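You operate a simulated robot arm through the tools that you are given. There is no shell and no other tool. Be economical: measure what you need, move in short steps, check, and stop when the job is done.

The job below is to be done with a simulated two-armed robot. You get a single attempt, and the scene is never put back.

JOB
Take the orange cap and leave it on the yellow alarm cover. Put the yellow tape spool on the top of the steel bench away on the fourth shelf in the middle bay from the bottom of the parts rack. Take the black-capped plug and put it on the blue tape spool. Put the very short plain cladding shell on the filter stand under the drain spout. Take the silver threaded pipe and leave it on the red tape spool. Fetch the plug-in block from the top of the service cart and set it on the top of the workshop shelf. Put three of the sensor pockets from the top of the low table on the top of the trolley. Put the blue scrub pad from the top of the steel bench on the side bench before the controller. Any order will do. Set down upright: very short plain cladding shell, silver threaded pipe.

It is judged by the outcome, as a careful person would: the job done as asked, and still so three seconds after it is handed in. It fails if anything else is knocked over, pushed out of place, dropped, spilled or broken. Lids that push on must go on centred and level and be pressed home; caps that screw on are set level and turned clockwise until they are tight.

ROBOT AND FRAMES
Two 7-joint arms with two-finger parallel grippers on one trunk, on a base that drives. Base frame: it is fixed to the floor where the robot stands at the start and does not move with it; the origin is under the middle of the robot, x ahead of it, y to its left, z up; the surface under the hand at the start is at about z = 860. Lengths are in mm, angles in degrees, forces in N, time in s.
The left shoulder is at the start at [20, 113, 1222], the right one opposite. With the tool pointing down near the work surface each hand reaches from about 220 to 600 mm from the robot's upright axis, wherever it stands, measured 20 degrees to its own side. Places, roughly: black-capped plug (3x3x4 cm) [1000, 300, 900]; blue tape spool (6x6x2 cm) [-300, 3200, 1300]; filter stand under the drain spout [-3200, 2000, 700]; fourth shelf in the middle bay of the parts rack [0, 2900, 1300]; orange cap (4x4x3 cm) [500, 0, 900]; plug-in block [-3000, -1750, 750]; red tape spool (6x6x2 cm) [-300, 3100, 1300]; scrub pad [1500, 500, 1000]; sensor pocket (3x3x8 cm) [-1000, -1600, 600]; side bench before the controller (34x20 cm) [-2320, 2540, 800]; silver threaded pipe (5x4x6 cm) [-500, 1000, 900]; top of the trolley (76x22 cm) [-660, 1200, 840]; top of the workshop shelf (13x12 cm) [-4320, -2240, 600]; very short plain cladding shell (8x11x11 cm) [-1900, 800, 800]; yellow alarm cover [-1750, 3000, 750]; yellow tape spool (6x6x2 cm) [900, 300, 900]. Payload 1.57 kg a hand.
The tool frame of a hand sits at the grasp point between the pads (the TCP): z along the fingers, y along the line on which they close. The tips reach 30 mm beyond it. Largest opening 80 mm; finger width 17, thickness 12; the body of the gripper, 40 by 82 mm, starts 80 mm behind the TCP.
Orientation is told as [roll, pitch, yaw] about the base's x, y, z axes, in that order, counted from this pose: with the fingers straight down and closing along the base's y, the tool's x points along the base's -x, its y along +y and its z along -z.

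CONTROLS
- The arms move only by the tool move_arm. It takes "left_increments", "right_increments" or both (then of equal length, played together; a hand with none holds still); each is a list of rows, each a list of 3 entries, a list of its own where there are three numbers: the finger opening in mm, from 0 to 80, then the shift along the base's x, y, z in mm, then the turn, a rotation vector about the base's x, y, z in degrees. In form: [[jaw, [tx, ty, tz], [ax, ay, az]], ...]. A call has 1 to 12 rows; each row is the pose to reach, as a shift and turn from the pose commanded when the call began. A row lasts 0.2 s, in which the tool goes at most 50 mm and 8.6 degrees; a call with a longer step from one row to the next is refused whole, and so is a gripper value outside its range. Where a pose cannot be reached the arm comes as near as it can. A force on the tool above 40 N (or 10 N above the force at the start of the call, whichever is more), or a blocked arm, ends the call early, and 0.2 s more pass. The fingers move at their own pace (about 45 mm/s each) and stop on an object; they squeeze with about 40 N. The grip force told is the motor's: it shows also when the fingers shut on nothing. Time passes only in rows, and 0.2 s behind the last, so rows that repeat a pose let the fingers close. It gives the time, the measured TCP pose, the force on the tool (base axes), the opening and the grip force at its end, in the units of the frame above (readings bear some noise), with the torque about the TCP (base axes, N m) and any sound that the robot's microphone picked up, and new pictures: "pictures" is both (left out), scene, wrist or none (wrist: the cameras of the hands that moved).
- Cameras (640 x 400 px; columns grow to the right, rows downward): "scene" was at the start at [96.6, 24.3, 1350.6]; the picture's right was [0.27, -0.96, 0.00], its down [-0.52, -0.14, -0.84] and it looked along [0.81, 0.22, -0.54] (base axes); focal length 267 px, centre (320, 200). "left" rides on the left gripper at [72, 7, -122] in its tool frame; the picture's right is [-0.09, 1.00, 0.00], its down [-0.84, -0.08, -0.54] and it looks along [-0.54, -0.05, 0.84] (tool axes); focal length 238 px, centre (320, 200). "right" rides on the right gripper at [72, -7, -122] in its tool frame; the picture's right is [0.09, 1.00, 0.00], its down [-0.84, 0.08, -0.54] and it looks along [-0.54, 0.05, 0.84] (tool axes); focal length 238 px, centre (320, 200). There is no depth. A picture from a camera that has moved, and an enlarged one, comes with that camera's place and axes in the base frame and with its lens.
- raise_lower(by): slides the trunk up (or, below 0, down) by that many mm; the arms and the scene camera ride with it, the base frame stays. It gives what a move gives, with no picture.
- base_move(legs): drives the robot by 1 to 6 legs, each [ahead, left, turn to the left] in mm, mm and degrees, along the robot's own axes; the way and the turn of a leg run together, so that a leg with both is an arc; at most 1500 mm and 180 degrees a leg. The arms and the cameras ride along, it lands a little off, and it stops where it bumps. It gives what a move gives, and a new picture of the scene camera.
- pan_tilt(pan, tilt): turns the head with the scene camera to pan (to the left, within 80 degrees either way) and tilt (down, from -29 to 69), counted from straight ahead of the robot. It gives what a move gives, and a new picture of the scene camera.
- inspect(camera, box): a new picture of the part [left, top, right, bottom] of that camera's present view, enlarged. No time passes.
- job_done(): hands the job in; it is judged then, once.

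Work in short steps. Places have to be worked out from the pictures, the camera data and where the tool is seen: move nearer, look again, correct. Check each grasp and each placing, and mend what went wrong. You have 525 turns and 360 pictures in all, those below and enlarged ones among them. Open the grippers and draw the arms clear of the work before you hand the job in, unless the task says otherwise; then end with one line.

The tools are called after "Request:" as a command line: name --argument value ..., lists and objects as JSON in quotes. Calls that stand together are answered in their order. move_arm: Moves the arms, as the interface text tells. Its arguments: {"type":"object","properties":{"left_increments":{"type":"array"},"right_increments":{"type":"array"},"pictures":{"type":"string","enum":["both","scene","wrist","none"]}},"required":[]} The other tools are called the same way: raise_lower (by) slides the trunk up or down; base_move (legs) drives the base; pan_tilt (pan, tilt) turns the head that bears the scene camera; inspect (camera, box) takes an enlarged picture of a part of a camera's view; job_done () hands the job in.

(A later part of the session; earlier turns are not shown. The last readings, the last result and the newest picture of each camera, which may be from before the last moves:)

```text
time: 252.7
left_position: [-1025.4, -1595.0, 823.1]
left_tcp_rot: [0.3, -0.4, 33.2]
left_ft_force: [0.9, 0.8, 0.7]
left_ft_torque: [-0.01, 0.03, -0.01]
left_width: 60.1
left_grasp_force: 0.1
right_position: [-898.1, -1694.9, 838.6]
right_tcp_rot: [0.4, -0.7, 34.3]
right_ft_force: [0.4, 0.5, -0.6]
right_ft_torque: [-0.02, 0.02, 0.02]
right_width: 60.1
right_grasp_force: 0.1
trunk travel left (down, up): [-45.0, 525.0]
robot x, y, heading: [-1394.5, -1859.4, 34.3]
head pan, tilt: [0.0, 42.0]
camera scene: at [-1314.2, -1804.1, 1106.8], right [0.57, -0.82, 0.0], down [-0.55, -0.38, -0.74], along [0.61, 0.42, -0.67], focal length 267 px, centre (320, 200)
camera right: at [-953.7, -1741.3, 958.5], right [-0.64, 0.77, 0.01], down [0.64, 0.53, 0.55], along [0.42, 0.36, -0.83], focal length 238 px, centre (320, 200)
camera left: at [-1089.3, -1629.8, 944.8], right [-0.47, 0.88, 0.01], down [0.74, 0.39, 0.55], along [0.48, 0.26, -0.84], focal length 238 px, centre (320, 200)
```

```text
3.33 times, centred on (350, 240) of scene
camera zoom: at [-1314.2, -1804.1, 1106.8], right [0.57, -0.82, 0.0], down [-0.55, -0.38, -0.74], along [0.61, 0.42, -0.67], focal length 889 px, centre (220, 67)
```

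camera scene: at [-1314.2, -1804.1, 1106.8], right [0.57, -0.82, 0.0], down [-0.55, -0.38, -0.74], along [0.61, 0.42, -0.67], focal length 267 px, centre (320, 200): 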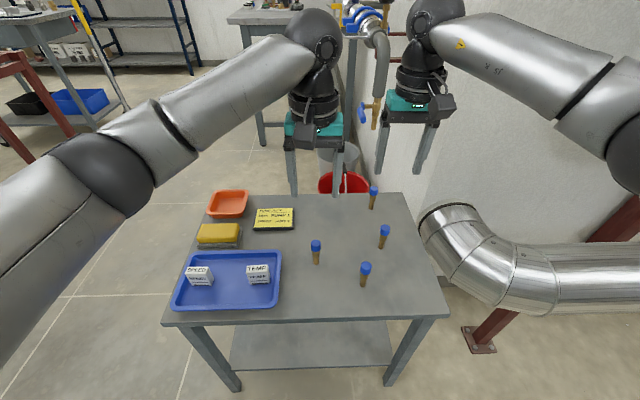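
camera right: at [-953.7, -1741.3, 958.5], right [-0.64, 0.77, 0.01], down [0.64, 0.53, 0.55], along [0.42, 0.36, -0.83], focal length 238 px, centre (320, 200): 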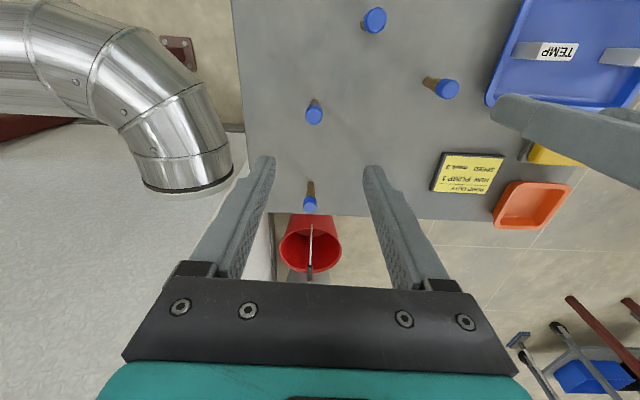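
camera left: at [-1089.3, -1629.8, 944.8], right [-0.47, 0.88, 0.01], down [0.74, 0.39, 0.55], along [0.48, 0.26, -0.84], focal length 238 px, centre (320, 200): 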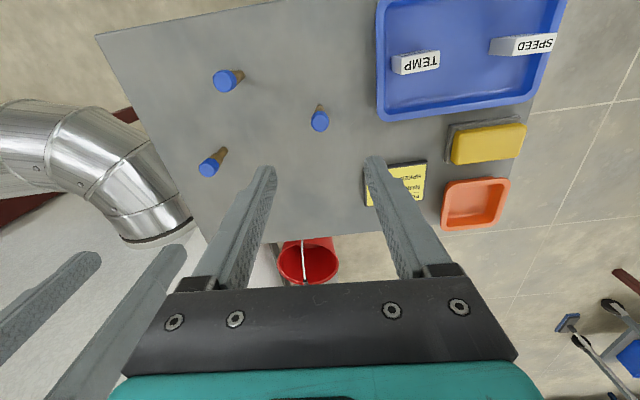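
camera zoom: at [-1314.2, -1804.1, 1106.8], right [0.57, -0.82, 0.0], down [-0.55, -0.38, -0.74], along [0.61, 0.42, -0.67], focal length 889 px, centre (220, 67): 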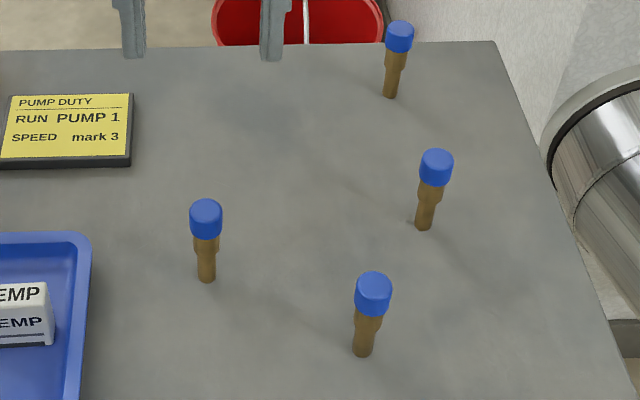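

They are slim pegs with a 22 mm blue head. I lower both hands to just above the heads and check alignment.

Request:
move_arm --left_increments '[[50, [7, 5, -45], [0, 0, 0]], [50, [7, 5, -90], [0, 0, 0]], [50, [7, 5, -125], [0, 0, 0]], [50, [7, 5, -125], [0, 0, 0]]]' --right_increments '[[50, [6, 1, -45], [0, 0, 0]], [50, [6, 1, -90], [0, 0, 0]], [50, [6, 1, -138], [0, 0, 0]], [50, [6, 1, -138], [0, 0, 0]]]' --pictures "both"

```text
time: 253.7
left_position: [-1018.5, -1590.4, 699.0]
left_tcp_rot: [0.3, -0.4, 33.3]
left_ft_force: [0.4, -1.5, 0.8]
left_ft_torque: [0.0, 0.01, 0.02]
left_width: 49.9
left_grasp_force: 0.0
right_position: [-892.7, -1693.3, 698.2]
right_tcp_rot: [0.5, -0.6, 34.4]
right_ft_force: [-0.4, 0.4, 0.1]
right_ft_torque: [0.03, 0.01, 0.03]
right_width: 50.3
right_grasp_force: 0.0
trunk travel left (down, up): [-45.0, 525.0]
robot x, y, heading: [-1391.2, -1855.2, 34.7]
head pan, tilt: [0.0, 42.0]
camera scene: at [-1314.1, -1804.1, 1106.8], right [0.57, -0.82, 0.0], down [-0.55, -0.38, -0.74], along [0.61, 0.42, -0.67], focal length 267 px, centre (320, 200)
camera right: at [-946.9, -1740.9, 819.6], right [-0.64, 0.77, 0.01], down [0.64, 0.53, 0.55], along [0.42, 0.36, -0.83], focal length 238 px, centre (320, 200)
camera left: at [-1082.2, -1624.8, 819.6], right [-0.47, 0.88, 0.01], down [0.74, 0.39, 0.55], along [0.48, 0.26, -0.84], focal length 238 px, centre (320, 200)
```

scene: 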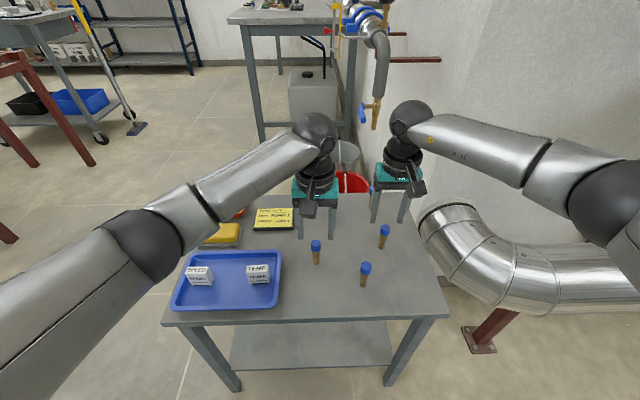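
right: 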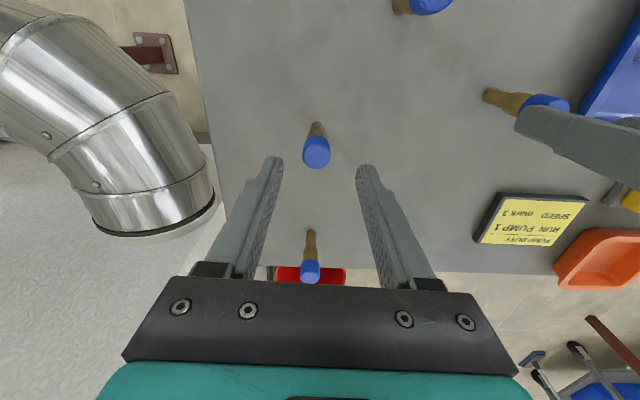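
left: 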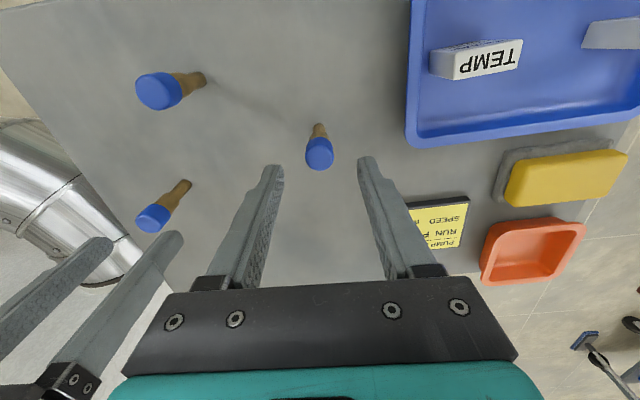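

Both aligned. I descend to z 645 and close on the heads.

Request:
move_arm --left_increments '[[50, [0, 0, -30], [0, 0, 0]], [50, [0, 0, -54], [0, 0, 0]], [50, [0, 0, -54], [0, 0, 0]], [25, [0, 0, -54], [0, 0, 0]], [8, [0, 0, -54], [0, 0, 0]], [8, [0, 0, -54], [0, 0, 0]], [8, [0, 0, -54], [0, 0, 0]]]' --right_increments '[[50, [3, -3, -30], [0, 0, 0]], [50, [3, -3, -53], [0, 0, 0]], [50, [3, -3, -53], [0, 0, 0]], [25, [3, -3, -53], [0, 0, 0]], [8, [3, -3, -53], [0, 0, 0]], [8, [3, -3, -53], [0, 0, 0]], [8, [3, -3, -53], [0, 0, 0]]]' --pictures "wrist"

```text
time: 255.2
left_position: [-1016.7, -1591.0, 644.4]
left_tcp_rot: [0.4, -0.4, 33.3]
left_ft_force: [0.4, 0.2, 0.1]
left_ft_torque: [-0.02, -0.03, 0.0]
left_width: 20.5
left_grasp_force: 33.4
right_position: [-890.0, -1696.5, 647.2]
right_tcp_rot: [0.6, -0.6, 34.4]
right_ft_force: [-0.1, -0.1, -0.1]
right_ft_torque: [-0.03, -0.03, 0.0]
right_width: 20.5
right_grasp_force: 32.8
trunk travel left (down, up): [-45.0, 525.0]
robot x, y, heading: [-1394.2, -1857.9, 34.1]
head pan, tilt: [0.0, 42.0]
camera right: at [-944.4, -1743.6, 767.2], right [-0.64, 0.77, 0.01], down [0.64, 0.53, 0.55], along [0.42, 0.36, -0.83], focal length 238 px, centre (320, 200)
camera left: at [-1081.0, -1625.5, 766.1], right [-0.47, 0.88, 0.01], down [0.74, 0.39, 0.55], along [0.48, 0.26, -0.84], focal length 238 px, centre (320, 200)
```

right: 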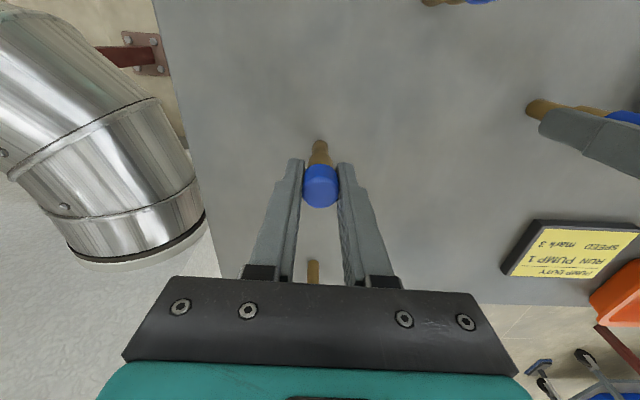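
left: 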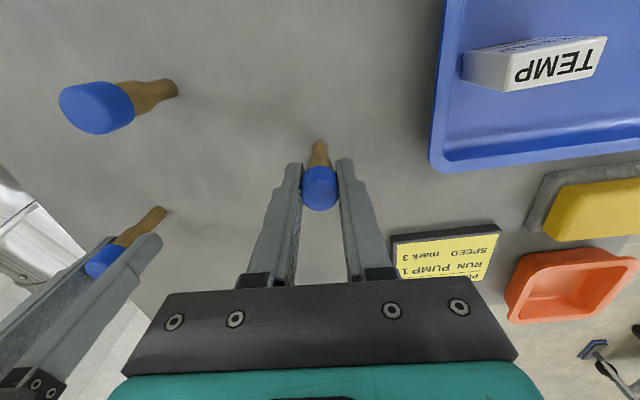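

Both pockets are gripped. I lift both straight up.

Request:
move_arm --left_increments '[[5, [0, 0, 0], [0, 0, 0]], [5, [0, 0, 30], [0, 0, 0]], [5, [0, 0, 80], [0, 0, 0]], [5, [0, 0, 130], [0, 0, 0]], [5, [0, 0, 180], [0, 0, 0]], [5, [0, 0, 230], [0, 0, 0]], [5, [0, 0, 260], [0, 0, 0]], [5, [0, 0, 260], [0, 0, 0]]]' --right_increments '[[5, [0, 0, 0], [0, 0, 0]], [5, [0, 0, 30], [0, 0, 0]], [5, [0, 0, 80], [0, 0, 0]], [5, [0, 0, 130], [0, 0, 0]], [5, [0, 0, 180], [0, 0, 0]], [5, [0, 0, 230], [0, 0, 0]], [5, [0, 0, 260], [0, 0, 0]], [5, [0, 0, 260], [0, 0, 0]]]' --pictures "scene"

Request:
inspect --camera "scene" --box '[270, 100, 450, 290]'

```text
time: 257.1
left_position: [-1019.2, -1592.0, 905.2]
left_tcp_rot: [0.4, -0.5, 33.5]
left_ft_force: [-0.1, 0.7, -0.5]
left_ft_torque: [0.0, -0.01, -0.01]
left_width: 20.5
left_grasp_force: 33.8
right_position: [-890.6, -1695.0, 908.7]
right_tcp_rot: [0.5, -0.6, 34.4]
right_ft_force: [-0.6, 0.1, -1.0]
right_ft_torque: [-0.01, -0.02, 0.01]
right_width: 20.3
right_grasp_force: 33.5
trunk travel left (down, up): [-45.0, 525.0]
robot x, y, heading: [-1395.4, -1859.9, 34.3]
head pan, tilt: [0.0, 42.0]
camera scene: at [-1314.2, -1804.1, 1106.7], right [0.57, -0.82, 0.0], down [-0.55, -0.38, -0.74], along [0.61, 0.42, -0.67], focal length 267 px, centre (320, 200)
```

scene: 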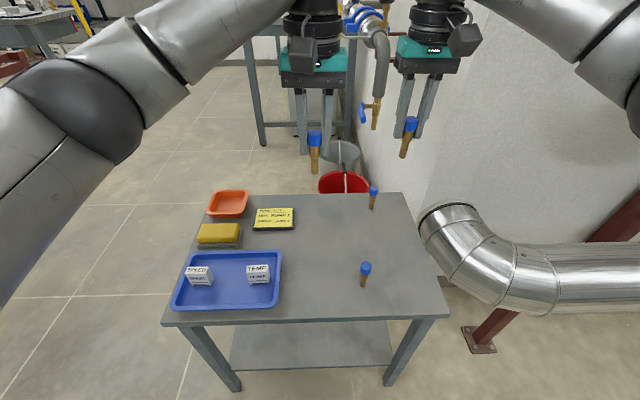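

```text
2.11 times, centred on (360, 195) of scene
camera zoom: at [-1314.2, -1804.1, 1106.7], right [0.57, -0.82, 0.0], down [-0.55, -0.38, -0.74], along [0.61, 0.42, -0.67], focal length 561 px, centre (236, 210)
```

zoom: 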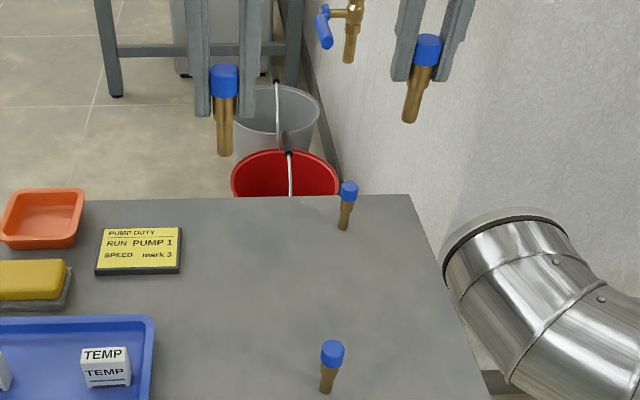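

Both pockets are held. I raise the trunk, leave sideways, and drive back through the open floor to the aisle by the trolley.

Request:
raise_lower --by 230

Request:
base_move --legs '[[0, 760, 0], [1450, 0, 0]]'

```text
time: 259.5
left_position: [-1019.5, -1592.6, 1135.5]
left_tcp_rot: [0.3, -0.4, 33.4]
left_ft_force: [-0.4, -0.1, -1.0]
left_ft_torque: [0.0, 0.0, -0.01]
left_width: 20.3
left_grasp_force: 34.0
right_position: [-891.5, -1694.4, 1138.9]
right_tcp_rot: [0.6, -0.6, 34.3]
right_ft_force: [0.1, -0.7, -1.4]
right_ft_torque: [0.02, -0.04, 0.03]
right_width: 20.4
right_grasp_force: 33.7
trunk travel left (down, up): [-275.0, 295.0]
robot x, y, heading: [-1395.1, -1859.0, 34.1]
head pan, tilt: [0.0, 42.0]
```

```text
time: 270.2
left_position: [-270.5, -171.3, 1134.3]
left_tcp_rot: [0.4, -0.4, 33.3]
left_ft_force: [-0.3, 0.3, -0.6]
left_ft_torque: [0.0, -0.01, -0.01]
left_width: 20.4
left_grasp_force: 34.0
right_position: [-141.8, -274.6, 1138.1]
right_tcp_rot: [0.5, -0.6, 34.5]
right_ft_force: [0.2, -0.5, -0.3]
right_ft_torque: [0.0, 0.0, 0.0]
right_width: 20.4
right_grasp_force: 34.0
trunk travel left (down, up): [-275.0, 295.0]
robot x, y, heading: [-645.7, -438.0, 34.5]
head pan, tilt: [0.0, 42.0]
camera scene: at [-565.1, -383.7, 1336.7], right [0.57, -0.82, 0.0], down [-0.55, -0.38, -0.74], along [0.61, 0.42, -0.67], focal length 267 px, centre (320, 200)
```

scene: 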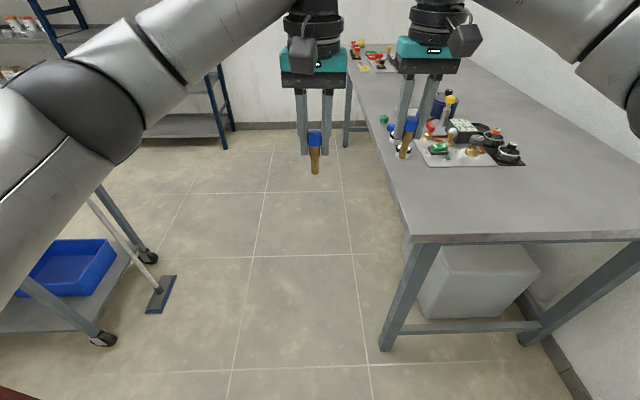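

The path is free. I continue to the aisle, then sideways up beside the trolley and turn to face it.

Request:
base_move --legs '[[1480, 0, 0], [0, 1280, 0], [0, 0, 180]]'

Request:
pan_tilt --pan 0 --tilt 38

```text
time: 290.9
left_position: [-568.2, 1153.4, 1135.9]
left_tcp_rot: [0.3, -0.4, -144.2]
left_ft_force: [-0.3, 0.5, -0.5]
left_ft_torque: [0.03, -0.02, -0.02]
left_width: 20.5
left_grasp_force: 34.0
right_position: [-698.9, 1249.2, 1138.1]
right_tcp_rot: [0.5, -0.5, -143.1]
right_ft_force: [0.7, 0.7, -1.0]
right_ft_torque: [0.01, 0.03, -0.05]
right_width: 20.6
right_grasp_force: 34.2
trunk travel left (down, up): [-275.0, 295.0]
robot x, y, heading: [-203.9, 1433.2, -143.1]
head pan, tilt: [0.0, 42.0]
camera scene: at [-279.7, 1378.6, 1336.8], right [-0.6, 0.8, 0.0], down [0.54, 0.4, -0.74], along [-0.59, -0.45, -0.67], focal length 267 px, centre (320, 200)
```

scene: 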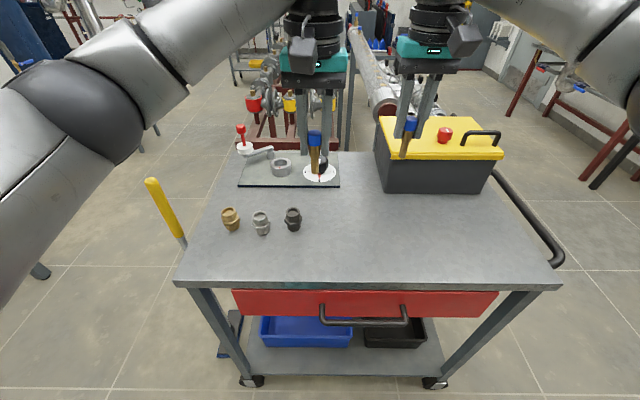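

```text
time: 291.5
left_position: [-566.5, 1153.2, 1134.6]
left_tcp_rot: [0.3, -0.4, -144.3]
left_ft_force: [-0.2, -0.3, -0.3]
left_ft_torque: [0.05, 0.04, -0.01]
left_width: 20.4
left_grasp_force: 33.7
right_position: [-698.7, 1249.1, 1138.8]
right_tcp_rot: [0.4, -0.6, -143.2]
right_ft_force: [-0.6, 0.7, -1.4]
right_ft_torque: [0.01, 0.0, 0.01]
right_width: 20.4
right_grasp_force: 33.6
trunk travel left (down, up): [-275.0, 295.0]
robot x, y, heading: [-203.8, 1439.1, -143.3]
head pan, tilt: [0.0, 38.0]
camera scene: at [-281.9, 1377.0, 1342.7], right [-0.6, 0.8, 0.0], down [0.49, 0.37, -0.79], along [-0.63, -0.47, -0.62], focal length 267 px, centre (320, 200)
```

scene: 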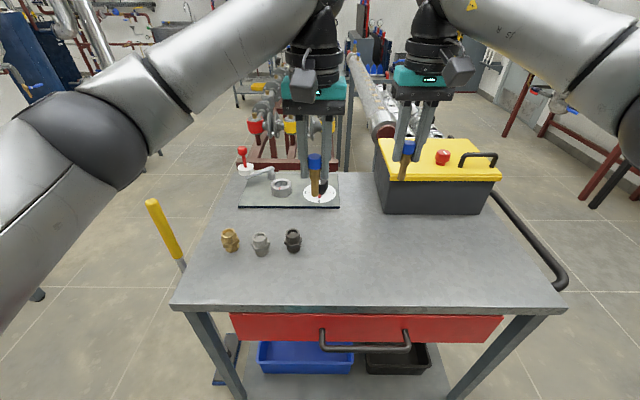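

Trolley top is clear in its front strip right of the three fittings. I shift the base 70 mm right and then lower both pockets to free spots.

Request:
base_move --legs '[[0, -80, 0]]'

```text
time: 292.6
left_position: [-616.3, 1217.3, 1134.0]
left_tcp_rot: [0.3, -0.5, -144.3]
left_ft_force: [-0.4, -0.2, 0.1]
left_ft_torque: [-0.01, 0.0, 0.0]
left_width: 20.5
left_grasp_force: 34.3
right_position: [-747.4, 1315.6, 1138.0]
right_tcp_rot: [0.4, -0.5, -143.1]
right_ft_force: [-0.3, -0.1, -0.3]
right_ft_torque: [-0.03, -0.02, -0.02]
right_width: 20.3
right_grasp_force: 33.8
trunk travel left (down, up): [-275.0, 295.0]
robot x, y, heading: [-251.3, 1496.7, -143.0]
head pan, tilt: [0.0, 38.0]
camera scene: at [-330.0, 1441.3, 1342.7], right [-0.6, 0.8, 0.0], down [0.49, 0.37, -0.79], along [-0.63, -0.47, -0.62], focal length 267 px, centre (320, 200)
```

scene: 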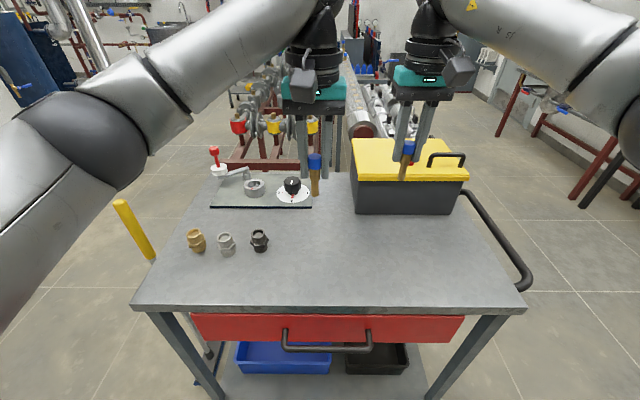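

Both hands are above free trolley top. I lower both to z 945 and look.

Request:
move_arm --left_increments '[[5, [-5, -4, -45], [0, 0, 0]], [5, [-10, -7, -90], [0, 0, 0]], [5, [-15, -10, -135], [0, 0, 0]], [5, [-15, -10, -170], [0, 0, 0]], [5, [-15, -10, -189], [0, 0, 0]], [5, [-15, -10, -189], [0, 0, 0]]]' --right_increments '[[5, [0, 0, -45], [0, 0, 0]], [5, [0, 0, -90], [0, 0, 0]], [5, [0, 0, -135], [0, 0, 0]], [5, [0, 0, -170], [0, 0, 0]], [5, [0, 0, -190], [0, 0, 0]], [5, [0, 0, -190], [0, 0, 0]]]' --pictures "scene"

Request:
inspect --camera "scene" --box '[260, 180, 440, 300]'

```text
time: 294.0
left_position: [-628.6, 1205.1, 944.9]
left_tcp_rot: [0.4, -0.4, -144.3]
left_ft_force: [0.0, -0.3, -1.1]
left_ft_torque: [0.02, -0.01, -0.02]
left_width: 20.3
left_grasp_force: 34.5
right_position: [-746.7, 1314.1, 946.8]
right_tcp_rot: [0.5, -0.7, -143.3]
right_ft_force: [-0.7, 0.1, -1.5]
right_ft_torque: [0.01, 0.01, -0.02]
right_width: 20.3
right_grasp_force: 34.1
trunk travel left (down, up): [-275.0, 295.0]
robot x, y, heading: [-251.3, 1502.2, -142.9]
head pan, tilt: [0.0, 38.0]
camera scene: at [-329.3, 1440.5, 1342.7], right [-0.6, 0.8, 0.0], down [0.49, 0.37, -0.79], along [-0.63, -0.47, -0.62], focal length 267 px, centre (320, 200)
```

scene: 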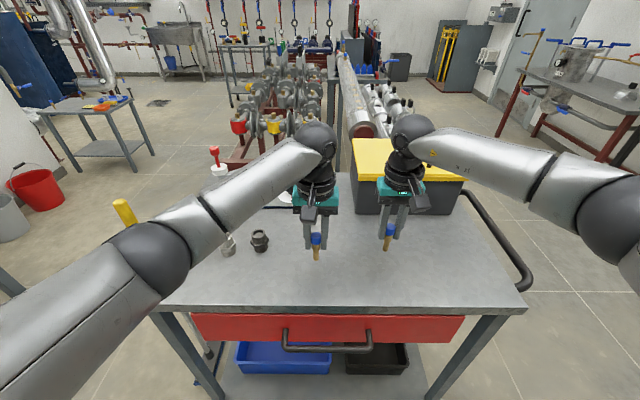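

```text
3.33 times, centred on (350, 240) of scene
camera zoom: at [-329.3, 1440.5, 1342.7], right [-0.6, 0.8, 0.0], down [0.49, 0.37, -0.79], along [-0.63, -0.47, -0.62], focal length 889 px, centre (220, 67)
```

zoom: 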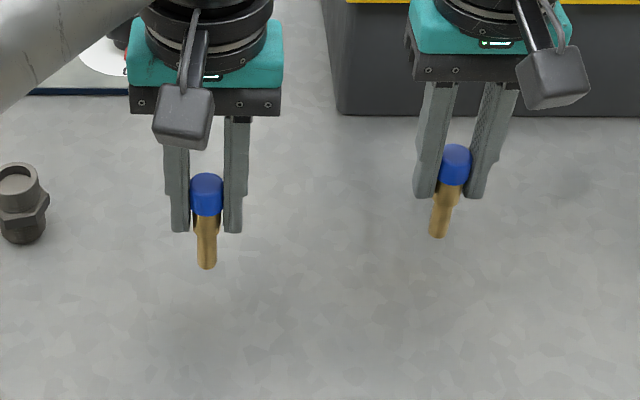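

I lower both 18 mm, then feel for contact one hand at a time.

Request:
move_arm --left_increments '[[5, [0, 0, -6], [0, 0, 0]], [5, [0, 0, -12], [0, 0, 0]], [5, [0, 0, -18], [0, 0, 0]], [5, [0, 0, -18], [0, 0, 0]]]' --right_increments '[[5, [0, 0, -6], [0, 0, 0]], [5, [0, 0, -12], [0, 0, 0]], [5, [0, 0, -18], [0, 0, 0]], [5, [0, 0, -18], [0, 0, 0]]]' --pictures "none"

Request:
move_arm --left_increments '[[5, [0, 0, -2], [0, 0, 0]], [5, [0, 0, -4], [0, 0, 0]], [5, [0, 0, -6], [0, 0, 0]], [5, [0, 0, -8], [0, 0, 0]]]' --pictures "none"

Request:
move_arm --right_increments '[[5, [0, 0, -2], [0, 0, 0]], [5, [0, 0, -4], [0, 0, 0]], [5, [0, 0, -6], [0, 0, 0]], [5, [0, 0, -8], [0, 0, 0]]]' --pictures "scene"

```text
time: 295.0
left_position: [-631.4, 1206.5, 926.6]
left_tcp_rot: [0.3, -0.4, -144.4]
left_ft_force: [0.0, -0.3, -1.1]
left_ft_torque: [-0.02, 0.0, 0.0]
left_width: 20.5
left_grasp_force: 34.6
right_position: [-747.2, 1312.9, 930.3]
right_tcp_rot: [0.5, -0.6, -143.2]
right_ft_force: [-0.4, 0.2, -0.8]
right_ft_torque: [0.01, -0.01, -0.01]
right_width: 20.6
right_grasp_force: 33.7
trunk travel left (down, up): [-275.0, 295.0]
robot x, y, heading: [-252.5, 1497.4, -143.0]
head pan, tilt: [0.0, 38.0]
```

```text
time: 296.0
left_position: [-630.5, 1207.6, 920.0]
left_tcp_rot: [0.3, -0.5, -144.2]
left_ft_force: [0.5, -0.3, -1.4]
left_ft_torque: [-0.03, 0.02, -0.04]
left_width: 20.2
left_grasp_force: 33.7
right_position: [-747.3, 1313.2, 930.0]
right_tcp_rot: [0.5, -0.6, -143.2]
right_ft_force: [0.1, -0.2, -1.2]
right_ft_torque: [-0.01, -0.01, -0.02]
right_width: 20.5
right_grasp_force: 34.0
trunk travel left (down, up): [-275.0, 295.0]
robot x, y, heading: [-249.8, 1500.1, -143.1]
head pan, tilt: [0.0, 38.0]
```

```text
time: 297.0
left_position: [-630.0, 1206.0, 919.6]
left_tcp_rot: [0.4, -0.4, -144.3]
left_ft_force: [0.4, -0.7, -0.5]
left_ft_torque: [-0.01, 0.05, 0.01]
left_width: 20.5
left_grasp_force: 33.8
right_position: [-748.0, 1313.3, 922.4]
right_tcp_rot: [0.5, -0.5, -143.2]
right_ft_force: [0.6, 0.2, -1.3]
right_ft_torque: [0.03, -0.04, 0.0]
right_width: 20.2
right_grasp_force: 34.3
trunk travel left (down, up): [-275.0, 295.0]
robot x, y, heading: [-252.6, 1499.1, -143.2]
head pan, tilt: [0.0, 38.0]
camera scene: at [-329.4, 1440.5, 1342.7], right [-0.6, 0.8, 0.0], down [0.49, 0.37, -0.79], along [-0.63, -0.47, -0.62], focal length 267 px, centre (320, 200)
```

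scene: 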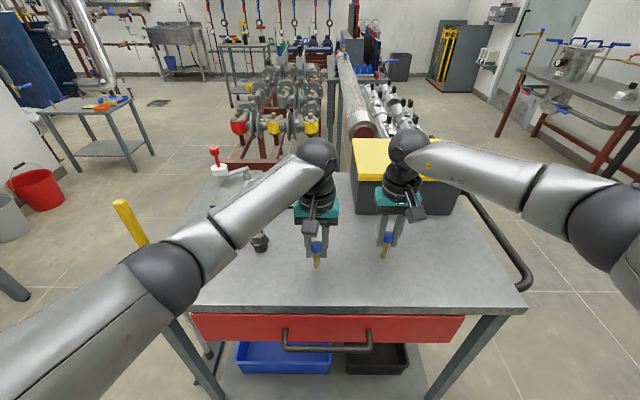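

No contact yet; I continue by 2 mm steps, each hand in turn.

Request:
move_arm --left_increments '[[5, [0, 0, -2], [0, 0, 0]], [5, [0, 0, -4], [0, 0, 0]], [5, [0, 0, -6], [0, 0, 0]], [5, [0, 0, -8], [0, 0, 0]], [5, [0, 0, -10], [0, 0, 0]], [5, [0, 0, -12], [0, 0, 0]]]' --pictures "none"

Request:
move_arm --right_increments '[[5, [0, 0, -2], [0, 0, 0]], [5, [0, 0, -4], [0, 0, 0]], [5, [0, 0, -6], [0, 0, 0]], [5, [0, 0, -8], [0, 0, 0]], [5, [0, 0, -10], [0, 0, 0]], [5, [0, 0, -12], [0, 0, 0]]]' --pictures "none"

```text
time: 298.4
left_position: [-630.0, 1206.5, 912.6]
left_tcp_rot: [0.2, -0.8, -144.3]
left_ft_force: [3.2, -3.2, 30.0]
left_ft_torque: [-0.11, -0.23, -0.05]
left_width: 20.3
left_grasp_force: 34.1
right_position: [-746.0, 1313.8, 924.0]
right_tcp_rot: [0.6, -0.7, -143.2]
right_ft_force: [-0.6, 0.9, -0.4]
right_ft_torque: [0.01, -0.01, 0.01]
right_width: 20.4
right_grasp_force: 33.6
trunk travel left (down, up): [-275.0, 295.0]
robot x, y, heading: [-253.7, 1495.5, -143.1]
head pan, tilt: [0.0, 38.0]
```

```text
time: 299.8
left_position: [-628.6, 1208.4, 911.4]
left_tcp_rot: [0.3, -0.8, -144.3]
left_ft_force: [-4.8, -4.7, 21.7]
left_ft_torque: [-0.18, 0.27, -0.01]
left_width: 20.4
left_grasp_force: 34.3
right_position: [-747.4, 1313.1, 914.6]
right_tcp_rot: [0.6, -1.1, -143.2]
right_ft_force: [-1.8, 5.5, 29.5]
right_ft_torque: [0.4, 0.14, 0.04]
right_width: 20.3
right_grasp_force: 34.3
trunk travel left (down, up): [-275.0, 295.0]
robot x, y, heading: [-251.5, 1500.3, -143.2]
head pan, tilt: [0.0, 38.0]
```

Both touch down. I relieve the force and check before opening.

Request:
move_arm --left_increments '[[5, [0, 0, 3], [0, 0, 0]], [5, [0, 0, 3], [0, 0, 0]]]' --right_increments '[[5, [0, 0, 3], [0, 0, 0]], [5, [0, 0, 3], [0, 0, 0]]]' --pictures "none"

Request:
inspect --camera "scene" --box '[260, 180, 440, 300]'

```text
time: 300.4
left_position: [-628.4, 1207.1, 910.3]
left_tcp_rot: [0.4, -0.4, -144.3]
left_ft_force: [-3.8, -2.2, 10.9]
left_ft_torque: [-0.08, 0.23, 0.01]
left_width: 20.2
left_grasp_force: 34.2
right_position: [-747.1, 1313.3, 914.9]
right_tcp_rot: [0.5, -1.0, -143.2]
right_ft_force: [-5.3, 1.4, 17.0]
right_ft_torque: [0.06, 0.4, -0.02]
right_width: 20.3
right_grasp_force: 33.9
trunk travel left (down, up): [-275.0, 295.0]
robot x, y, heading: [-251.6, 1499.5, -143.1]
head pan, tilt: [0.0, 38.0]
```

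```text
3.33 times, centred on (350, 240) of scene
camera zoom: at [-328.4, 1441.4, 1342.7], right [-0.6, 0.8, 0.0], down [0.49, 0.37, -0.79], along [-0.63, -0.47, -0.61], focal length 889 px, centre (220, 67)
```

zoom: 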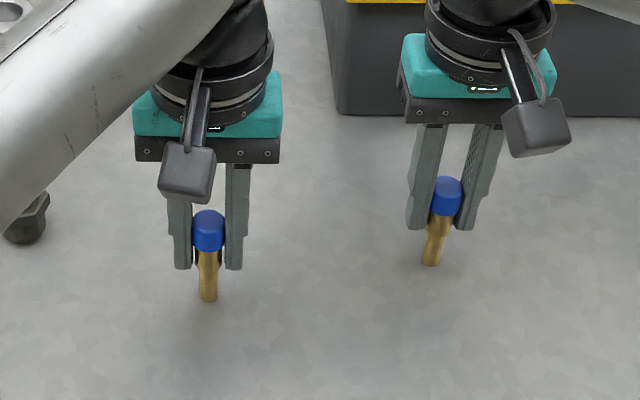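

I relieve a little more and then open both gently.

Request:
move_arm --left_increments '[[5, [0, 0, 1.5], [0, 0, 0]], [5, [0, 0, 1.5], [0, 0, 0]], [26, [0, 0, 1.5], [0, 0, 0]], [40, [0, 0, 1.5], [0, 0, 0]], [50, [0, 0, 1.5], [0, 0, 0]], [50, [0, 0, 1.5], [0, 0, 0]]]' --right_increments '[[5, [0, 0, 2], [0, 0, 0]], [5, [0, 0, 2], [0, 0, 0]], [26, [0, 0, 2], [0, 0, 0]], [40, [0, 0, 2], [0, 0, 0]], [50, [0, 0, 2], [0, 0, 0]], [50, [0, 0, 2], [0, 0, 0]]]' --pictures "none"

Request:
inspect --camera "scene" --box '[260, 180, 440, 300]'

```text
time: 301.8
left_position: [-629.8, 1205.9, 914.1]
left_tcp_rot: [0.4, -0.3, -144.3]
left_ft_force: [0.9, -0.8, 0.5]
left_ft_torque: [-0.01, 0.01, 0.01]
left_width: 50.3
left_grasp_force: 0.1
right_position: [-747.3, 1312.9, 916.2]
right_tcp_rot: [0.5, -0.6, -143.1]
right_ft_force: [0.2, -0.4, 0.4]
right_ft_torque: [0.01, 0.03, -0.01]
right_width: 50.2
right_grasp_force: 0.0
trunk travel left (down, up): [-275.0, 295.0]
robot x, y, heading: [-252.8, 1497.4, -143.3]
head pan, tilt: [0.0, 38.0]
```

```text
3.33 times, centred on (350, 240) of scene
camera zoom: at [-329.3, 1440.6, 1342.7], right [-0.6, 0.8, 0.0], down [0.49, 0.37, -0.79], along [-0.63, -0.47, -0.62], focal length 889 px, centre (220, 67)
```

zoom: 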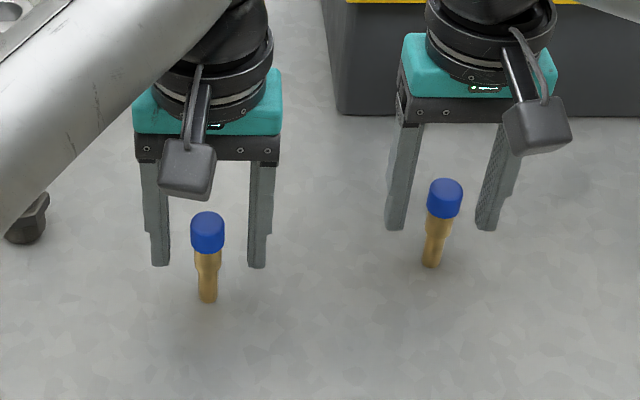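

Both pockets stand. I rise straight up with both hands.

Request:
move_arm --left_increments '[[50, [0, 0, 20], [0, 0, 0]], [50, [0, 0, 60], [0, 0, 0]], [50, [0, 0, 110], [0, 0, 0]], [50, [0, 0, 160], [0, 0, 0]], [50, [0, 0, 200], [0, 0, 0]], [50, [0, 0, 200], [0, 0, 0]]]' --right_increments '[[50, [0, 0, 20], [0, 0, 0]], [50, [0, 0, 60], [0, 0, 0]], [50, [0, 0, 110], [0, 0, 0]], [50, [0, 0, 160], [0, 0, 0]], [50, [0, 0, 200], [0, 0, 0]], [50, [0, 0, 200], [0, 0, 0]]]' --pictures "both"

```text
time: 303.2
left_position: [-630.6, 1204.9, 1114.6]
left_tcp_rot: [0.4, -0.4, -144.2]
left_ft_force: [0.0, 0.0, -0.2]
left_ft_torque: [0.01, -0.02, -0.01]
left_width: 50.0
left_grasp_force: 0.1
right_position: [-746.9, 1313.2, 1117.4]
right_tcp_rot: [0.4, -0.7, -143.2]
right_ft_force: [-0.1, 0.7, -0.1]
right_ft_torque: [0.0, -0.05, 0.01]
right_width: 50.0
right_grasp_force: 0.0
trunk travel left (down, up): [-275.0, 295.0]
robot x, y, heading: [-254.9, 1497.4, -142.9]
head pan, tilt: [0.0, 38.0]
camera scene: at [-329.5, 1440.5, 1342.6], right [-0.6, 0.8, 0.0], down [0.49, 0.37, -0.79], along [-0.63, -0.47, -0.62], focal length 267 px, centre (320, 200)
camera right: at [-690.8, 1364.3, 1238.2], right [0.67, -0.74, 0.01], down [-0.62, -0.56, 0.55], along [-0.41, -0.37, -0.83], focal length 238 px, centre (320, 200)
camera left: at [-568.1, 1243.4, 1236.4], right [0.51, -0.86, 0.01], down [-0.72, -0.42, 0.55], along [-0.47, -0.28, -0.84], focal length 238 px, centre (320, 200)
```

scene: 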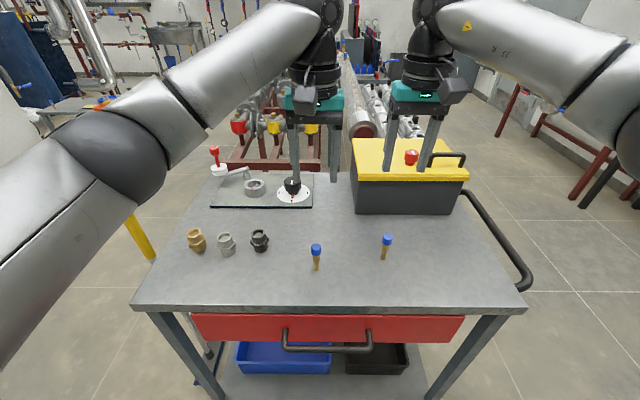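
right: 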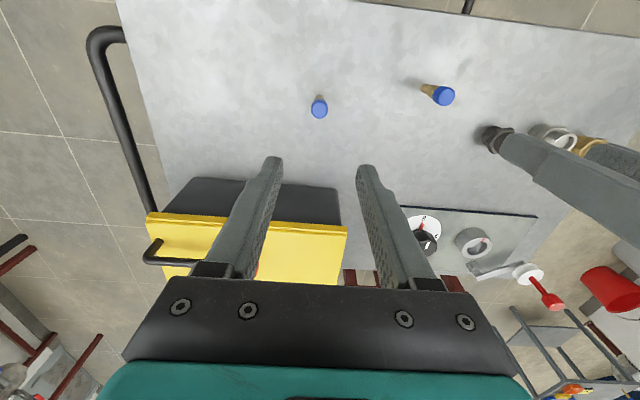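
left: 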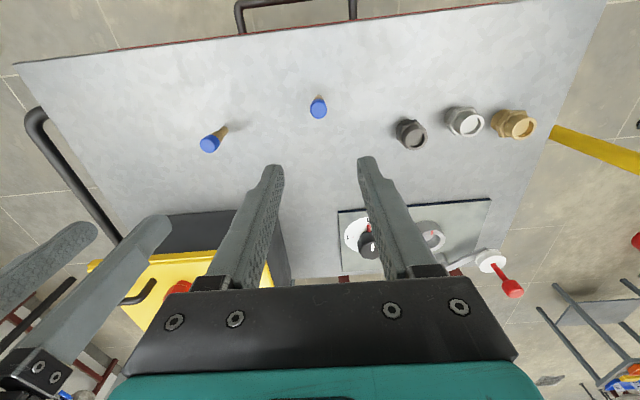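

Two pockets are down. The silver threaded pipe is between a brass and a black fitting on this trolley; I zoom in to plan its grasp for the shelf placement.

Request:
inspect --camera "scene" --box '[170, 200, 300, 280]'

Request:
inspect --camera "left" --box '[380, 80, 560, 180]'

```text
4.92 times, centred on (235, 240) of scene
camera zoom: at [-329.5, 1440.5, 1342.6], right [-0.6, 0.8, 0.0], down [0.49, 0.37, -0.79], along [-0.63, -0.47, -0.62], focal length 1312 px, centre (738, 3)
```

zoom: 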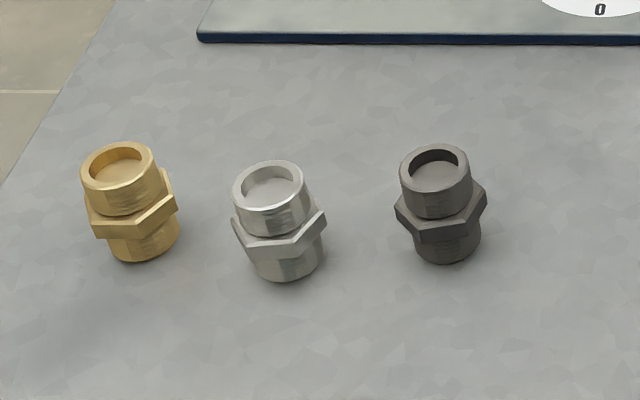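

```text
3.56 times, centred on (470, 130) of left
camera zoom: at [-568.1, 1243.4, 1236.4], right [0.51, -0.86, 0.01], down [-0.72, -0.42, 0.55], along [-0.47, -0.28, -0.84], focal length 848 px, centre (-213, 449)
```

zoom: 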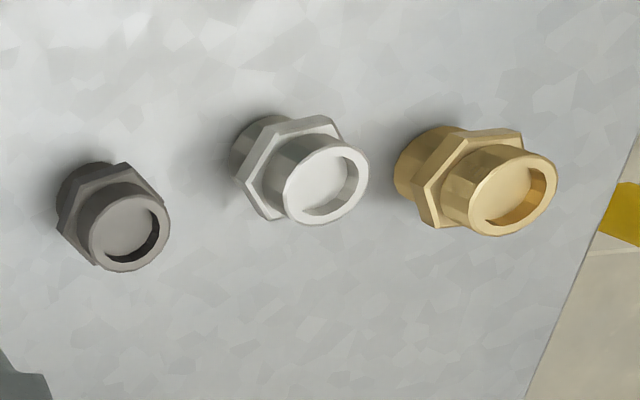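

The pipe's axis is at [-542, 1011], top z 900; gripping it on the upper cylinder with the hand tilted 45° will suit the shelf. I tilt the left hand and bring it above the pipe.

Request:
move_arm --left_increments '[[55, [12, -23, 0], [-3.3, 4.6, 0]], [55, [25, -46, 0], [-6.6, 9.1, 0]], [55, [37, -70, 0], [-9.9, 13.7, 0]], [55, [50, -93, 0], [-13.2, 18.2, 0]], [55, [62, -116, 0], [-16.5, 22.8, 0]], [55, [75, -140, 0], [-19.7, 27.4, 0]], [55, [87, -163, -20], [-23, 31.9, 0]], [55, [100, -186, -50], [-26.3, 36.5, 0]], [55, [100, -186, -90], [-26.3, 36.5, 0]], [55, [100, -186, -115], [-26.3, 36.5, 0]], [55, [100, -186, -115], [-26.3, 36.5, 0]]]' --pictures "both"

```text
time: 305.6
left_position: [-528.5, 1018.2, 997.7]
left_tcp_rot: [0.4, -45.4, -144.4]
left_ft_force: [0.1, -0.2, -0.3]
left_ft_torque: [-0.01, 0.0, 0.03]
left_width: 54.8
left_grasp_force: 0.1
right_position: [-746.5, 1314.6, 1116.6]
right_tcp_rot: [0.6, -0.6, -143.2]
right_ft_force: [0.1, -0.3, -0.1]
right_ft_torque: [0.02, -0.03, 0.02]
right_width: 50.2
right_grasp_force: 0.0
trunk travel left (down, up): [-275.0, 295.0]
robot x, y, heading: [-256.6, 1500.5, -143.1]
head pan, tilt: [0.0, 38.0]
camera scene: at [-329.3, 1440.6, 1342.7], right [-0.6, 0.8, 0.0], down [0.49, 0.37, -0.79], along [-0.63, -0.47, -0.62], focal length 267 px, centre (320, 200)
camera left: at [-414.0, 1094.6, 1033.0], right [0.53, -0.84, 0.07], down [-0.21, -0.05, 0.98], along [-0.82, -0.53, -0.21], focal length 238 px, centre (320, 200)
```

scene: 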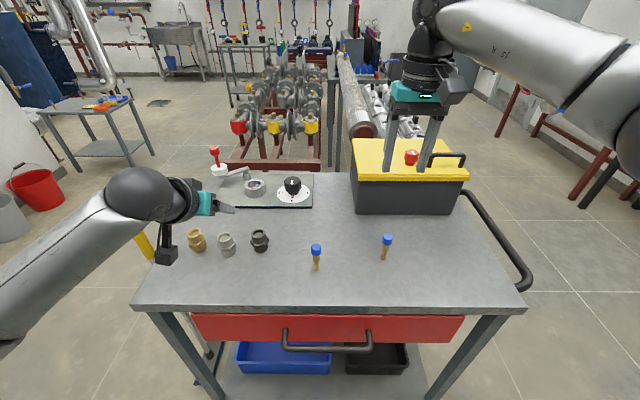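
left: 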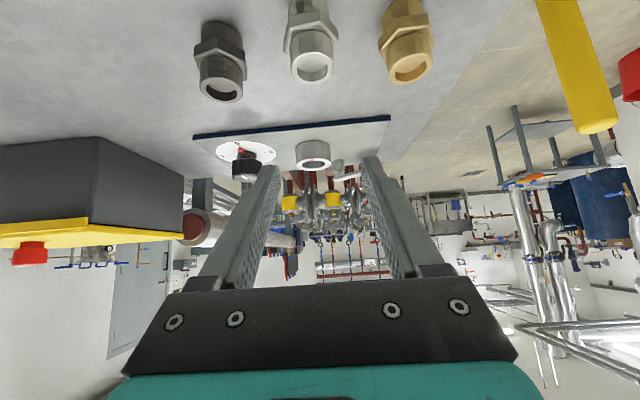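

Aligned laterally within a millimetre or two. I descend to z 901 and close.

Request:
move_arm --left_increments '[[55, [0, 0, -40], [0, 0, 0]], [55, [0, 0, -75], [0, 0, 0]], [55, [0, 0, -96], [0, 0, 0]], [55, [0, 0, -96], [0, 0, 0]]]' --pictures "both"

Request:
inspect --camera "scene" --box '[170, 200, 300, 280]'

```text
time: 306.6
left_position: [-529.1, 1021.0, 900.1]
left_tcp_rot: [0.4, -45.4, -144.2]
left_ft_force: [-1.0, 0.2, 0.0]
left_ft_torque: [0.01, 0.03, 0.02]
left_width: 55.2
left_grasp_force: 0.1
right_position: [-746.1, 1313.2, 1116.9]
right_tcp_rot: [0.4, -0.6, -143.2]
right_ft_force: [0.7, 0.2, 0.5]
right_ft_torque: [0.01, -0.02, 0.01]
right_width: 50.1
right_grasp_force: 0.1
trunk travel left (down, up): [-275.0, 295.0]
robot x, y, heading: [-252.4, 1497.0, -143.2]
head pan, tilt: [0.0, 38.0]
camera scene: at [-329.3, 1440.6, 1342.7], right [-0.6, 0.8, 0.0], down [0.49, 0.37, -0.79], along [-0.63, -0.47, -0.62], focal length 267 px, centre (320, 200)
camera left: at [-414.1, 1096.8, 936.0], right [0.53, -0.84, 0.07], down [-0.21, -0.05, 0.98], along [-0.82, -0.53, -0.21], focal length 238 px, centre (320, 200)
```

scene: 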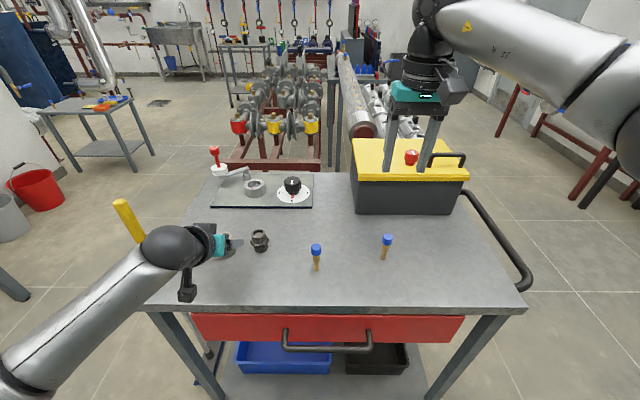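
left: 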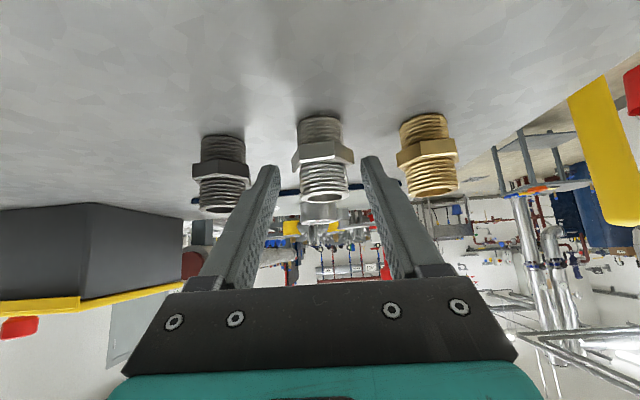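

```text
4.92 times, centred on (235, 240) of scene
camera zoom: at [-329.3, 1440.6, 1342.7], right [-0.6, 0.8, 0.0], down [0.49, 0.37, -0.79], along [-0.63, -0.47, -0.62], focal length 1312 px, centre (738, 3)
```

zoom: 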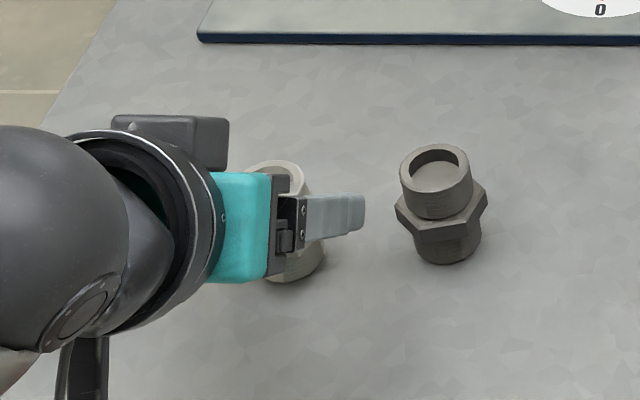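

The pads straddle the pipe's upper thread, just above the hex. I raise 3 mm and close.

Request:
move_arm --left_increments '[[55, [-3, -2, 3], [0, 0, 0]], [40, [-3, -2, 3], [0, 0, 0]], [20, [-3, -2, 3], [0, 0, 0]], [15, [-3, -2, 3], [0, 0, 0]], [15, [-3, -2, 3], [0, 0, 0]], [15, [-3, -2, 3], [0, 0, 0]]]' --pictures "wrist"

```text
time: 308.0
left_position: [-532.3, 1018.3, 904.9]
left_tcp_rot: [0.4, -45.3, -144.3]
left_ft_force: [0.1, -0.4, 1.2]
left_ft_torque: [0.01, 0.02, 0.01]
left_width: 37.5
left_grasp_force: 39.5
right_position: [-745.6, 1313.7, 1116.7]
right_tcp_rot: [0.5, -0.7, -143.3]
right_ft_force: [-0.2, -0.1, -0.2]
right_ft_torque: [-0.01, 0.0, 0.02]
right_width: 49.9
right_grasp_force: 0.0
trunk travel left (down, up): [-275.0, 295.0]
robot x, y, heading: [-254.1, 1492.1, -143.1]
head pan, tilt: [0.0, 38.0]
camera left: at [-417.6, 1094.7, 939.7], right [0.53, -0.84, 0.07], down [-0.21, -0.05, 0.98], along [-0.82, -0.53, -0.21], focal length 238 px, centre (320, 200)
```

left: 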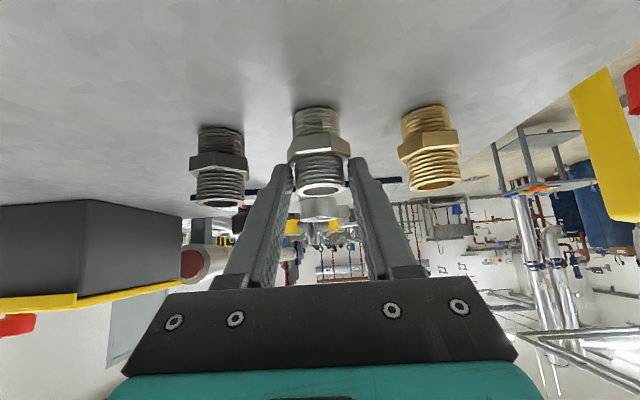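

Gripped at 37.5 mm on the thread. I lift it straight up.

Request:
move_arm --left_increments '[[10, [0, 0, 15], [0, 0, 0]], [10, [0, 0, 40], [0, 0, 0]], [10, [0, 0, 80], [0, 0, 0]], [10, [0, 0, 130], [0, 0, 0]], [10, [0, 0, 180], [0, 0, 0]], [10, [0, 0, 220], [0, 0, 0]], [10, [0, 0, 220], [0, 0, 0]]]' --pictures "both"

```text
time: 309.6
left_position: [-532.4, 1018.0, 1125.1]
left_tcp_rot: [0.4, -45.2, -144.3]
left_ft_force: [0.8, -0.1, -1.8]
left_ft_torque: [-0.03, -0.02, 0.0]
left_width: 37.0
left_grasp_force: 40.2
right_position: [-746.7, 1314.1, 1115.8]
right_tcp_rot: [0.4, -0.7, -143.2]
right_ft_force: [-0.5, 0.2, 1.0]
right_ft_torque: [0.0, -0.01, -0.01]
right_width: 50.1
right_grasp_force: 0.0
trunk travel left (down, up): [-275.0, 295.0]
robot x, y, heading: [-254.5, 1495.8, -143.3]
head pan, tilt: [0.0, 38.0]
camera scene: at [-329.3, 1440.4, 1342.7], right [-0.6, 0.8, 0.0], down [0.49, 0.37, -0.79], along [-0.63, -0.47, -0.62], focal length 267 px, centre (320, 200)
camera left: at [-417.4, 1094.3, 1160.3], right [0.53, -0.84, 0.07], down [-0.21, -0.05, 0.98], along [-0.82, -0.53, -0.21], focal length 238 px, centre (320, 200)
```

scene: 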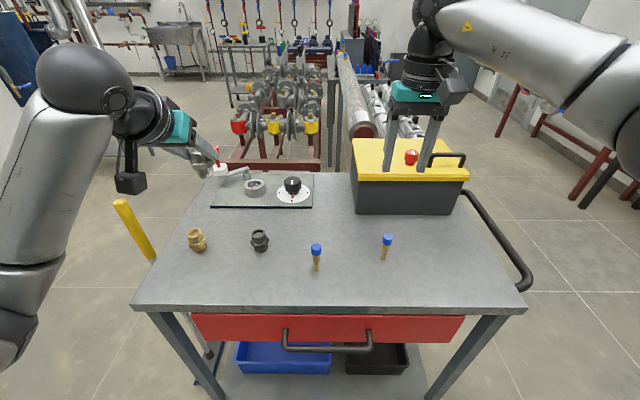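
left: 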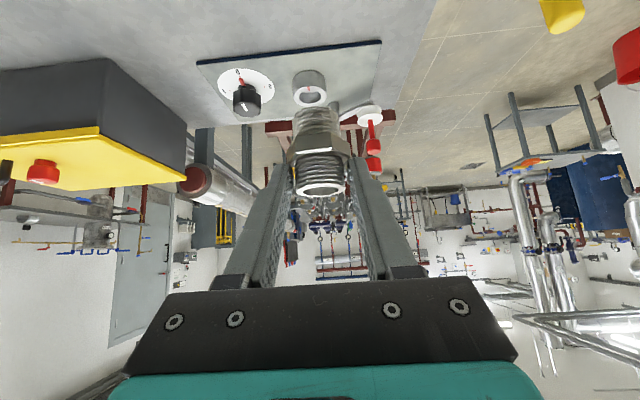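

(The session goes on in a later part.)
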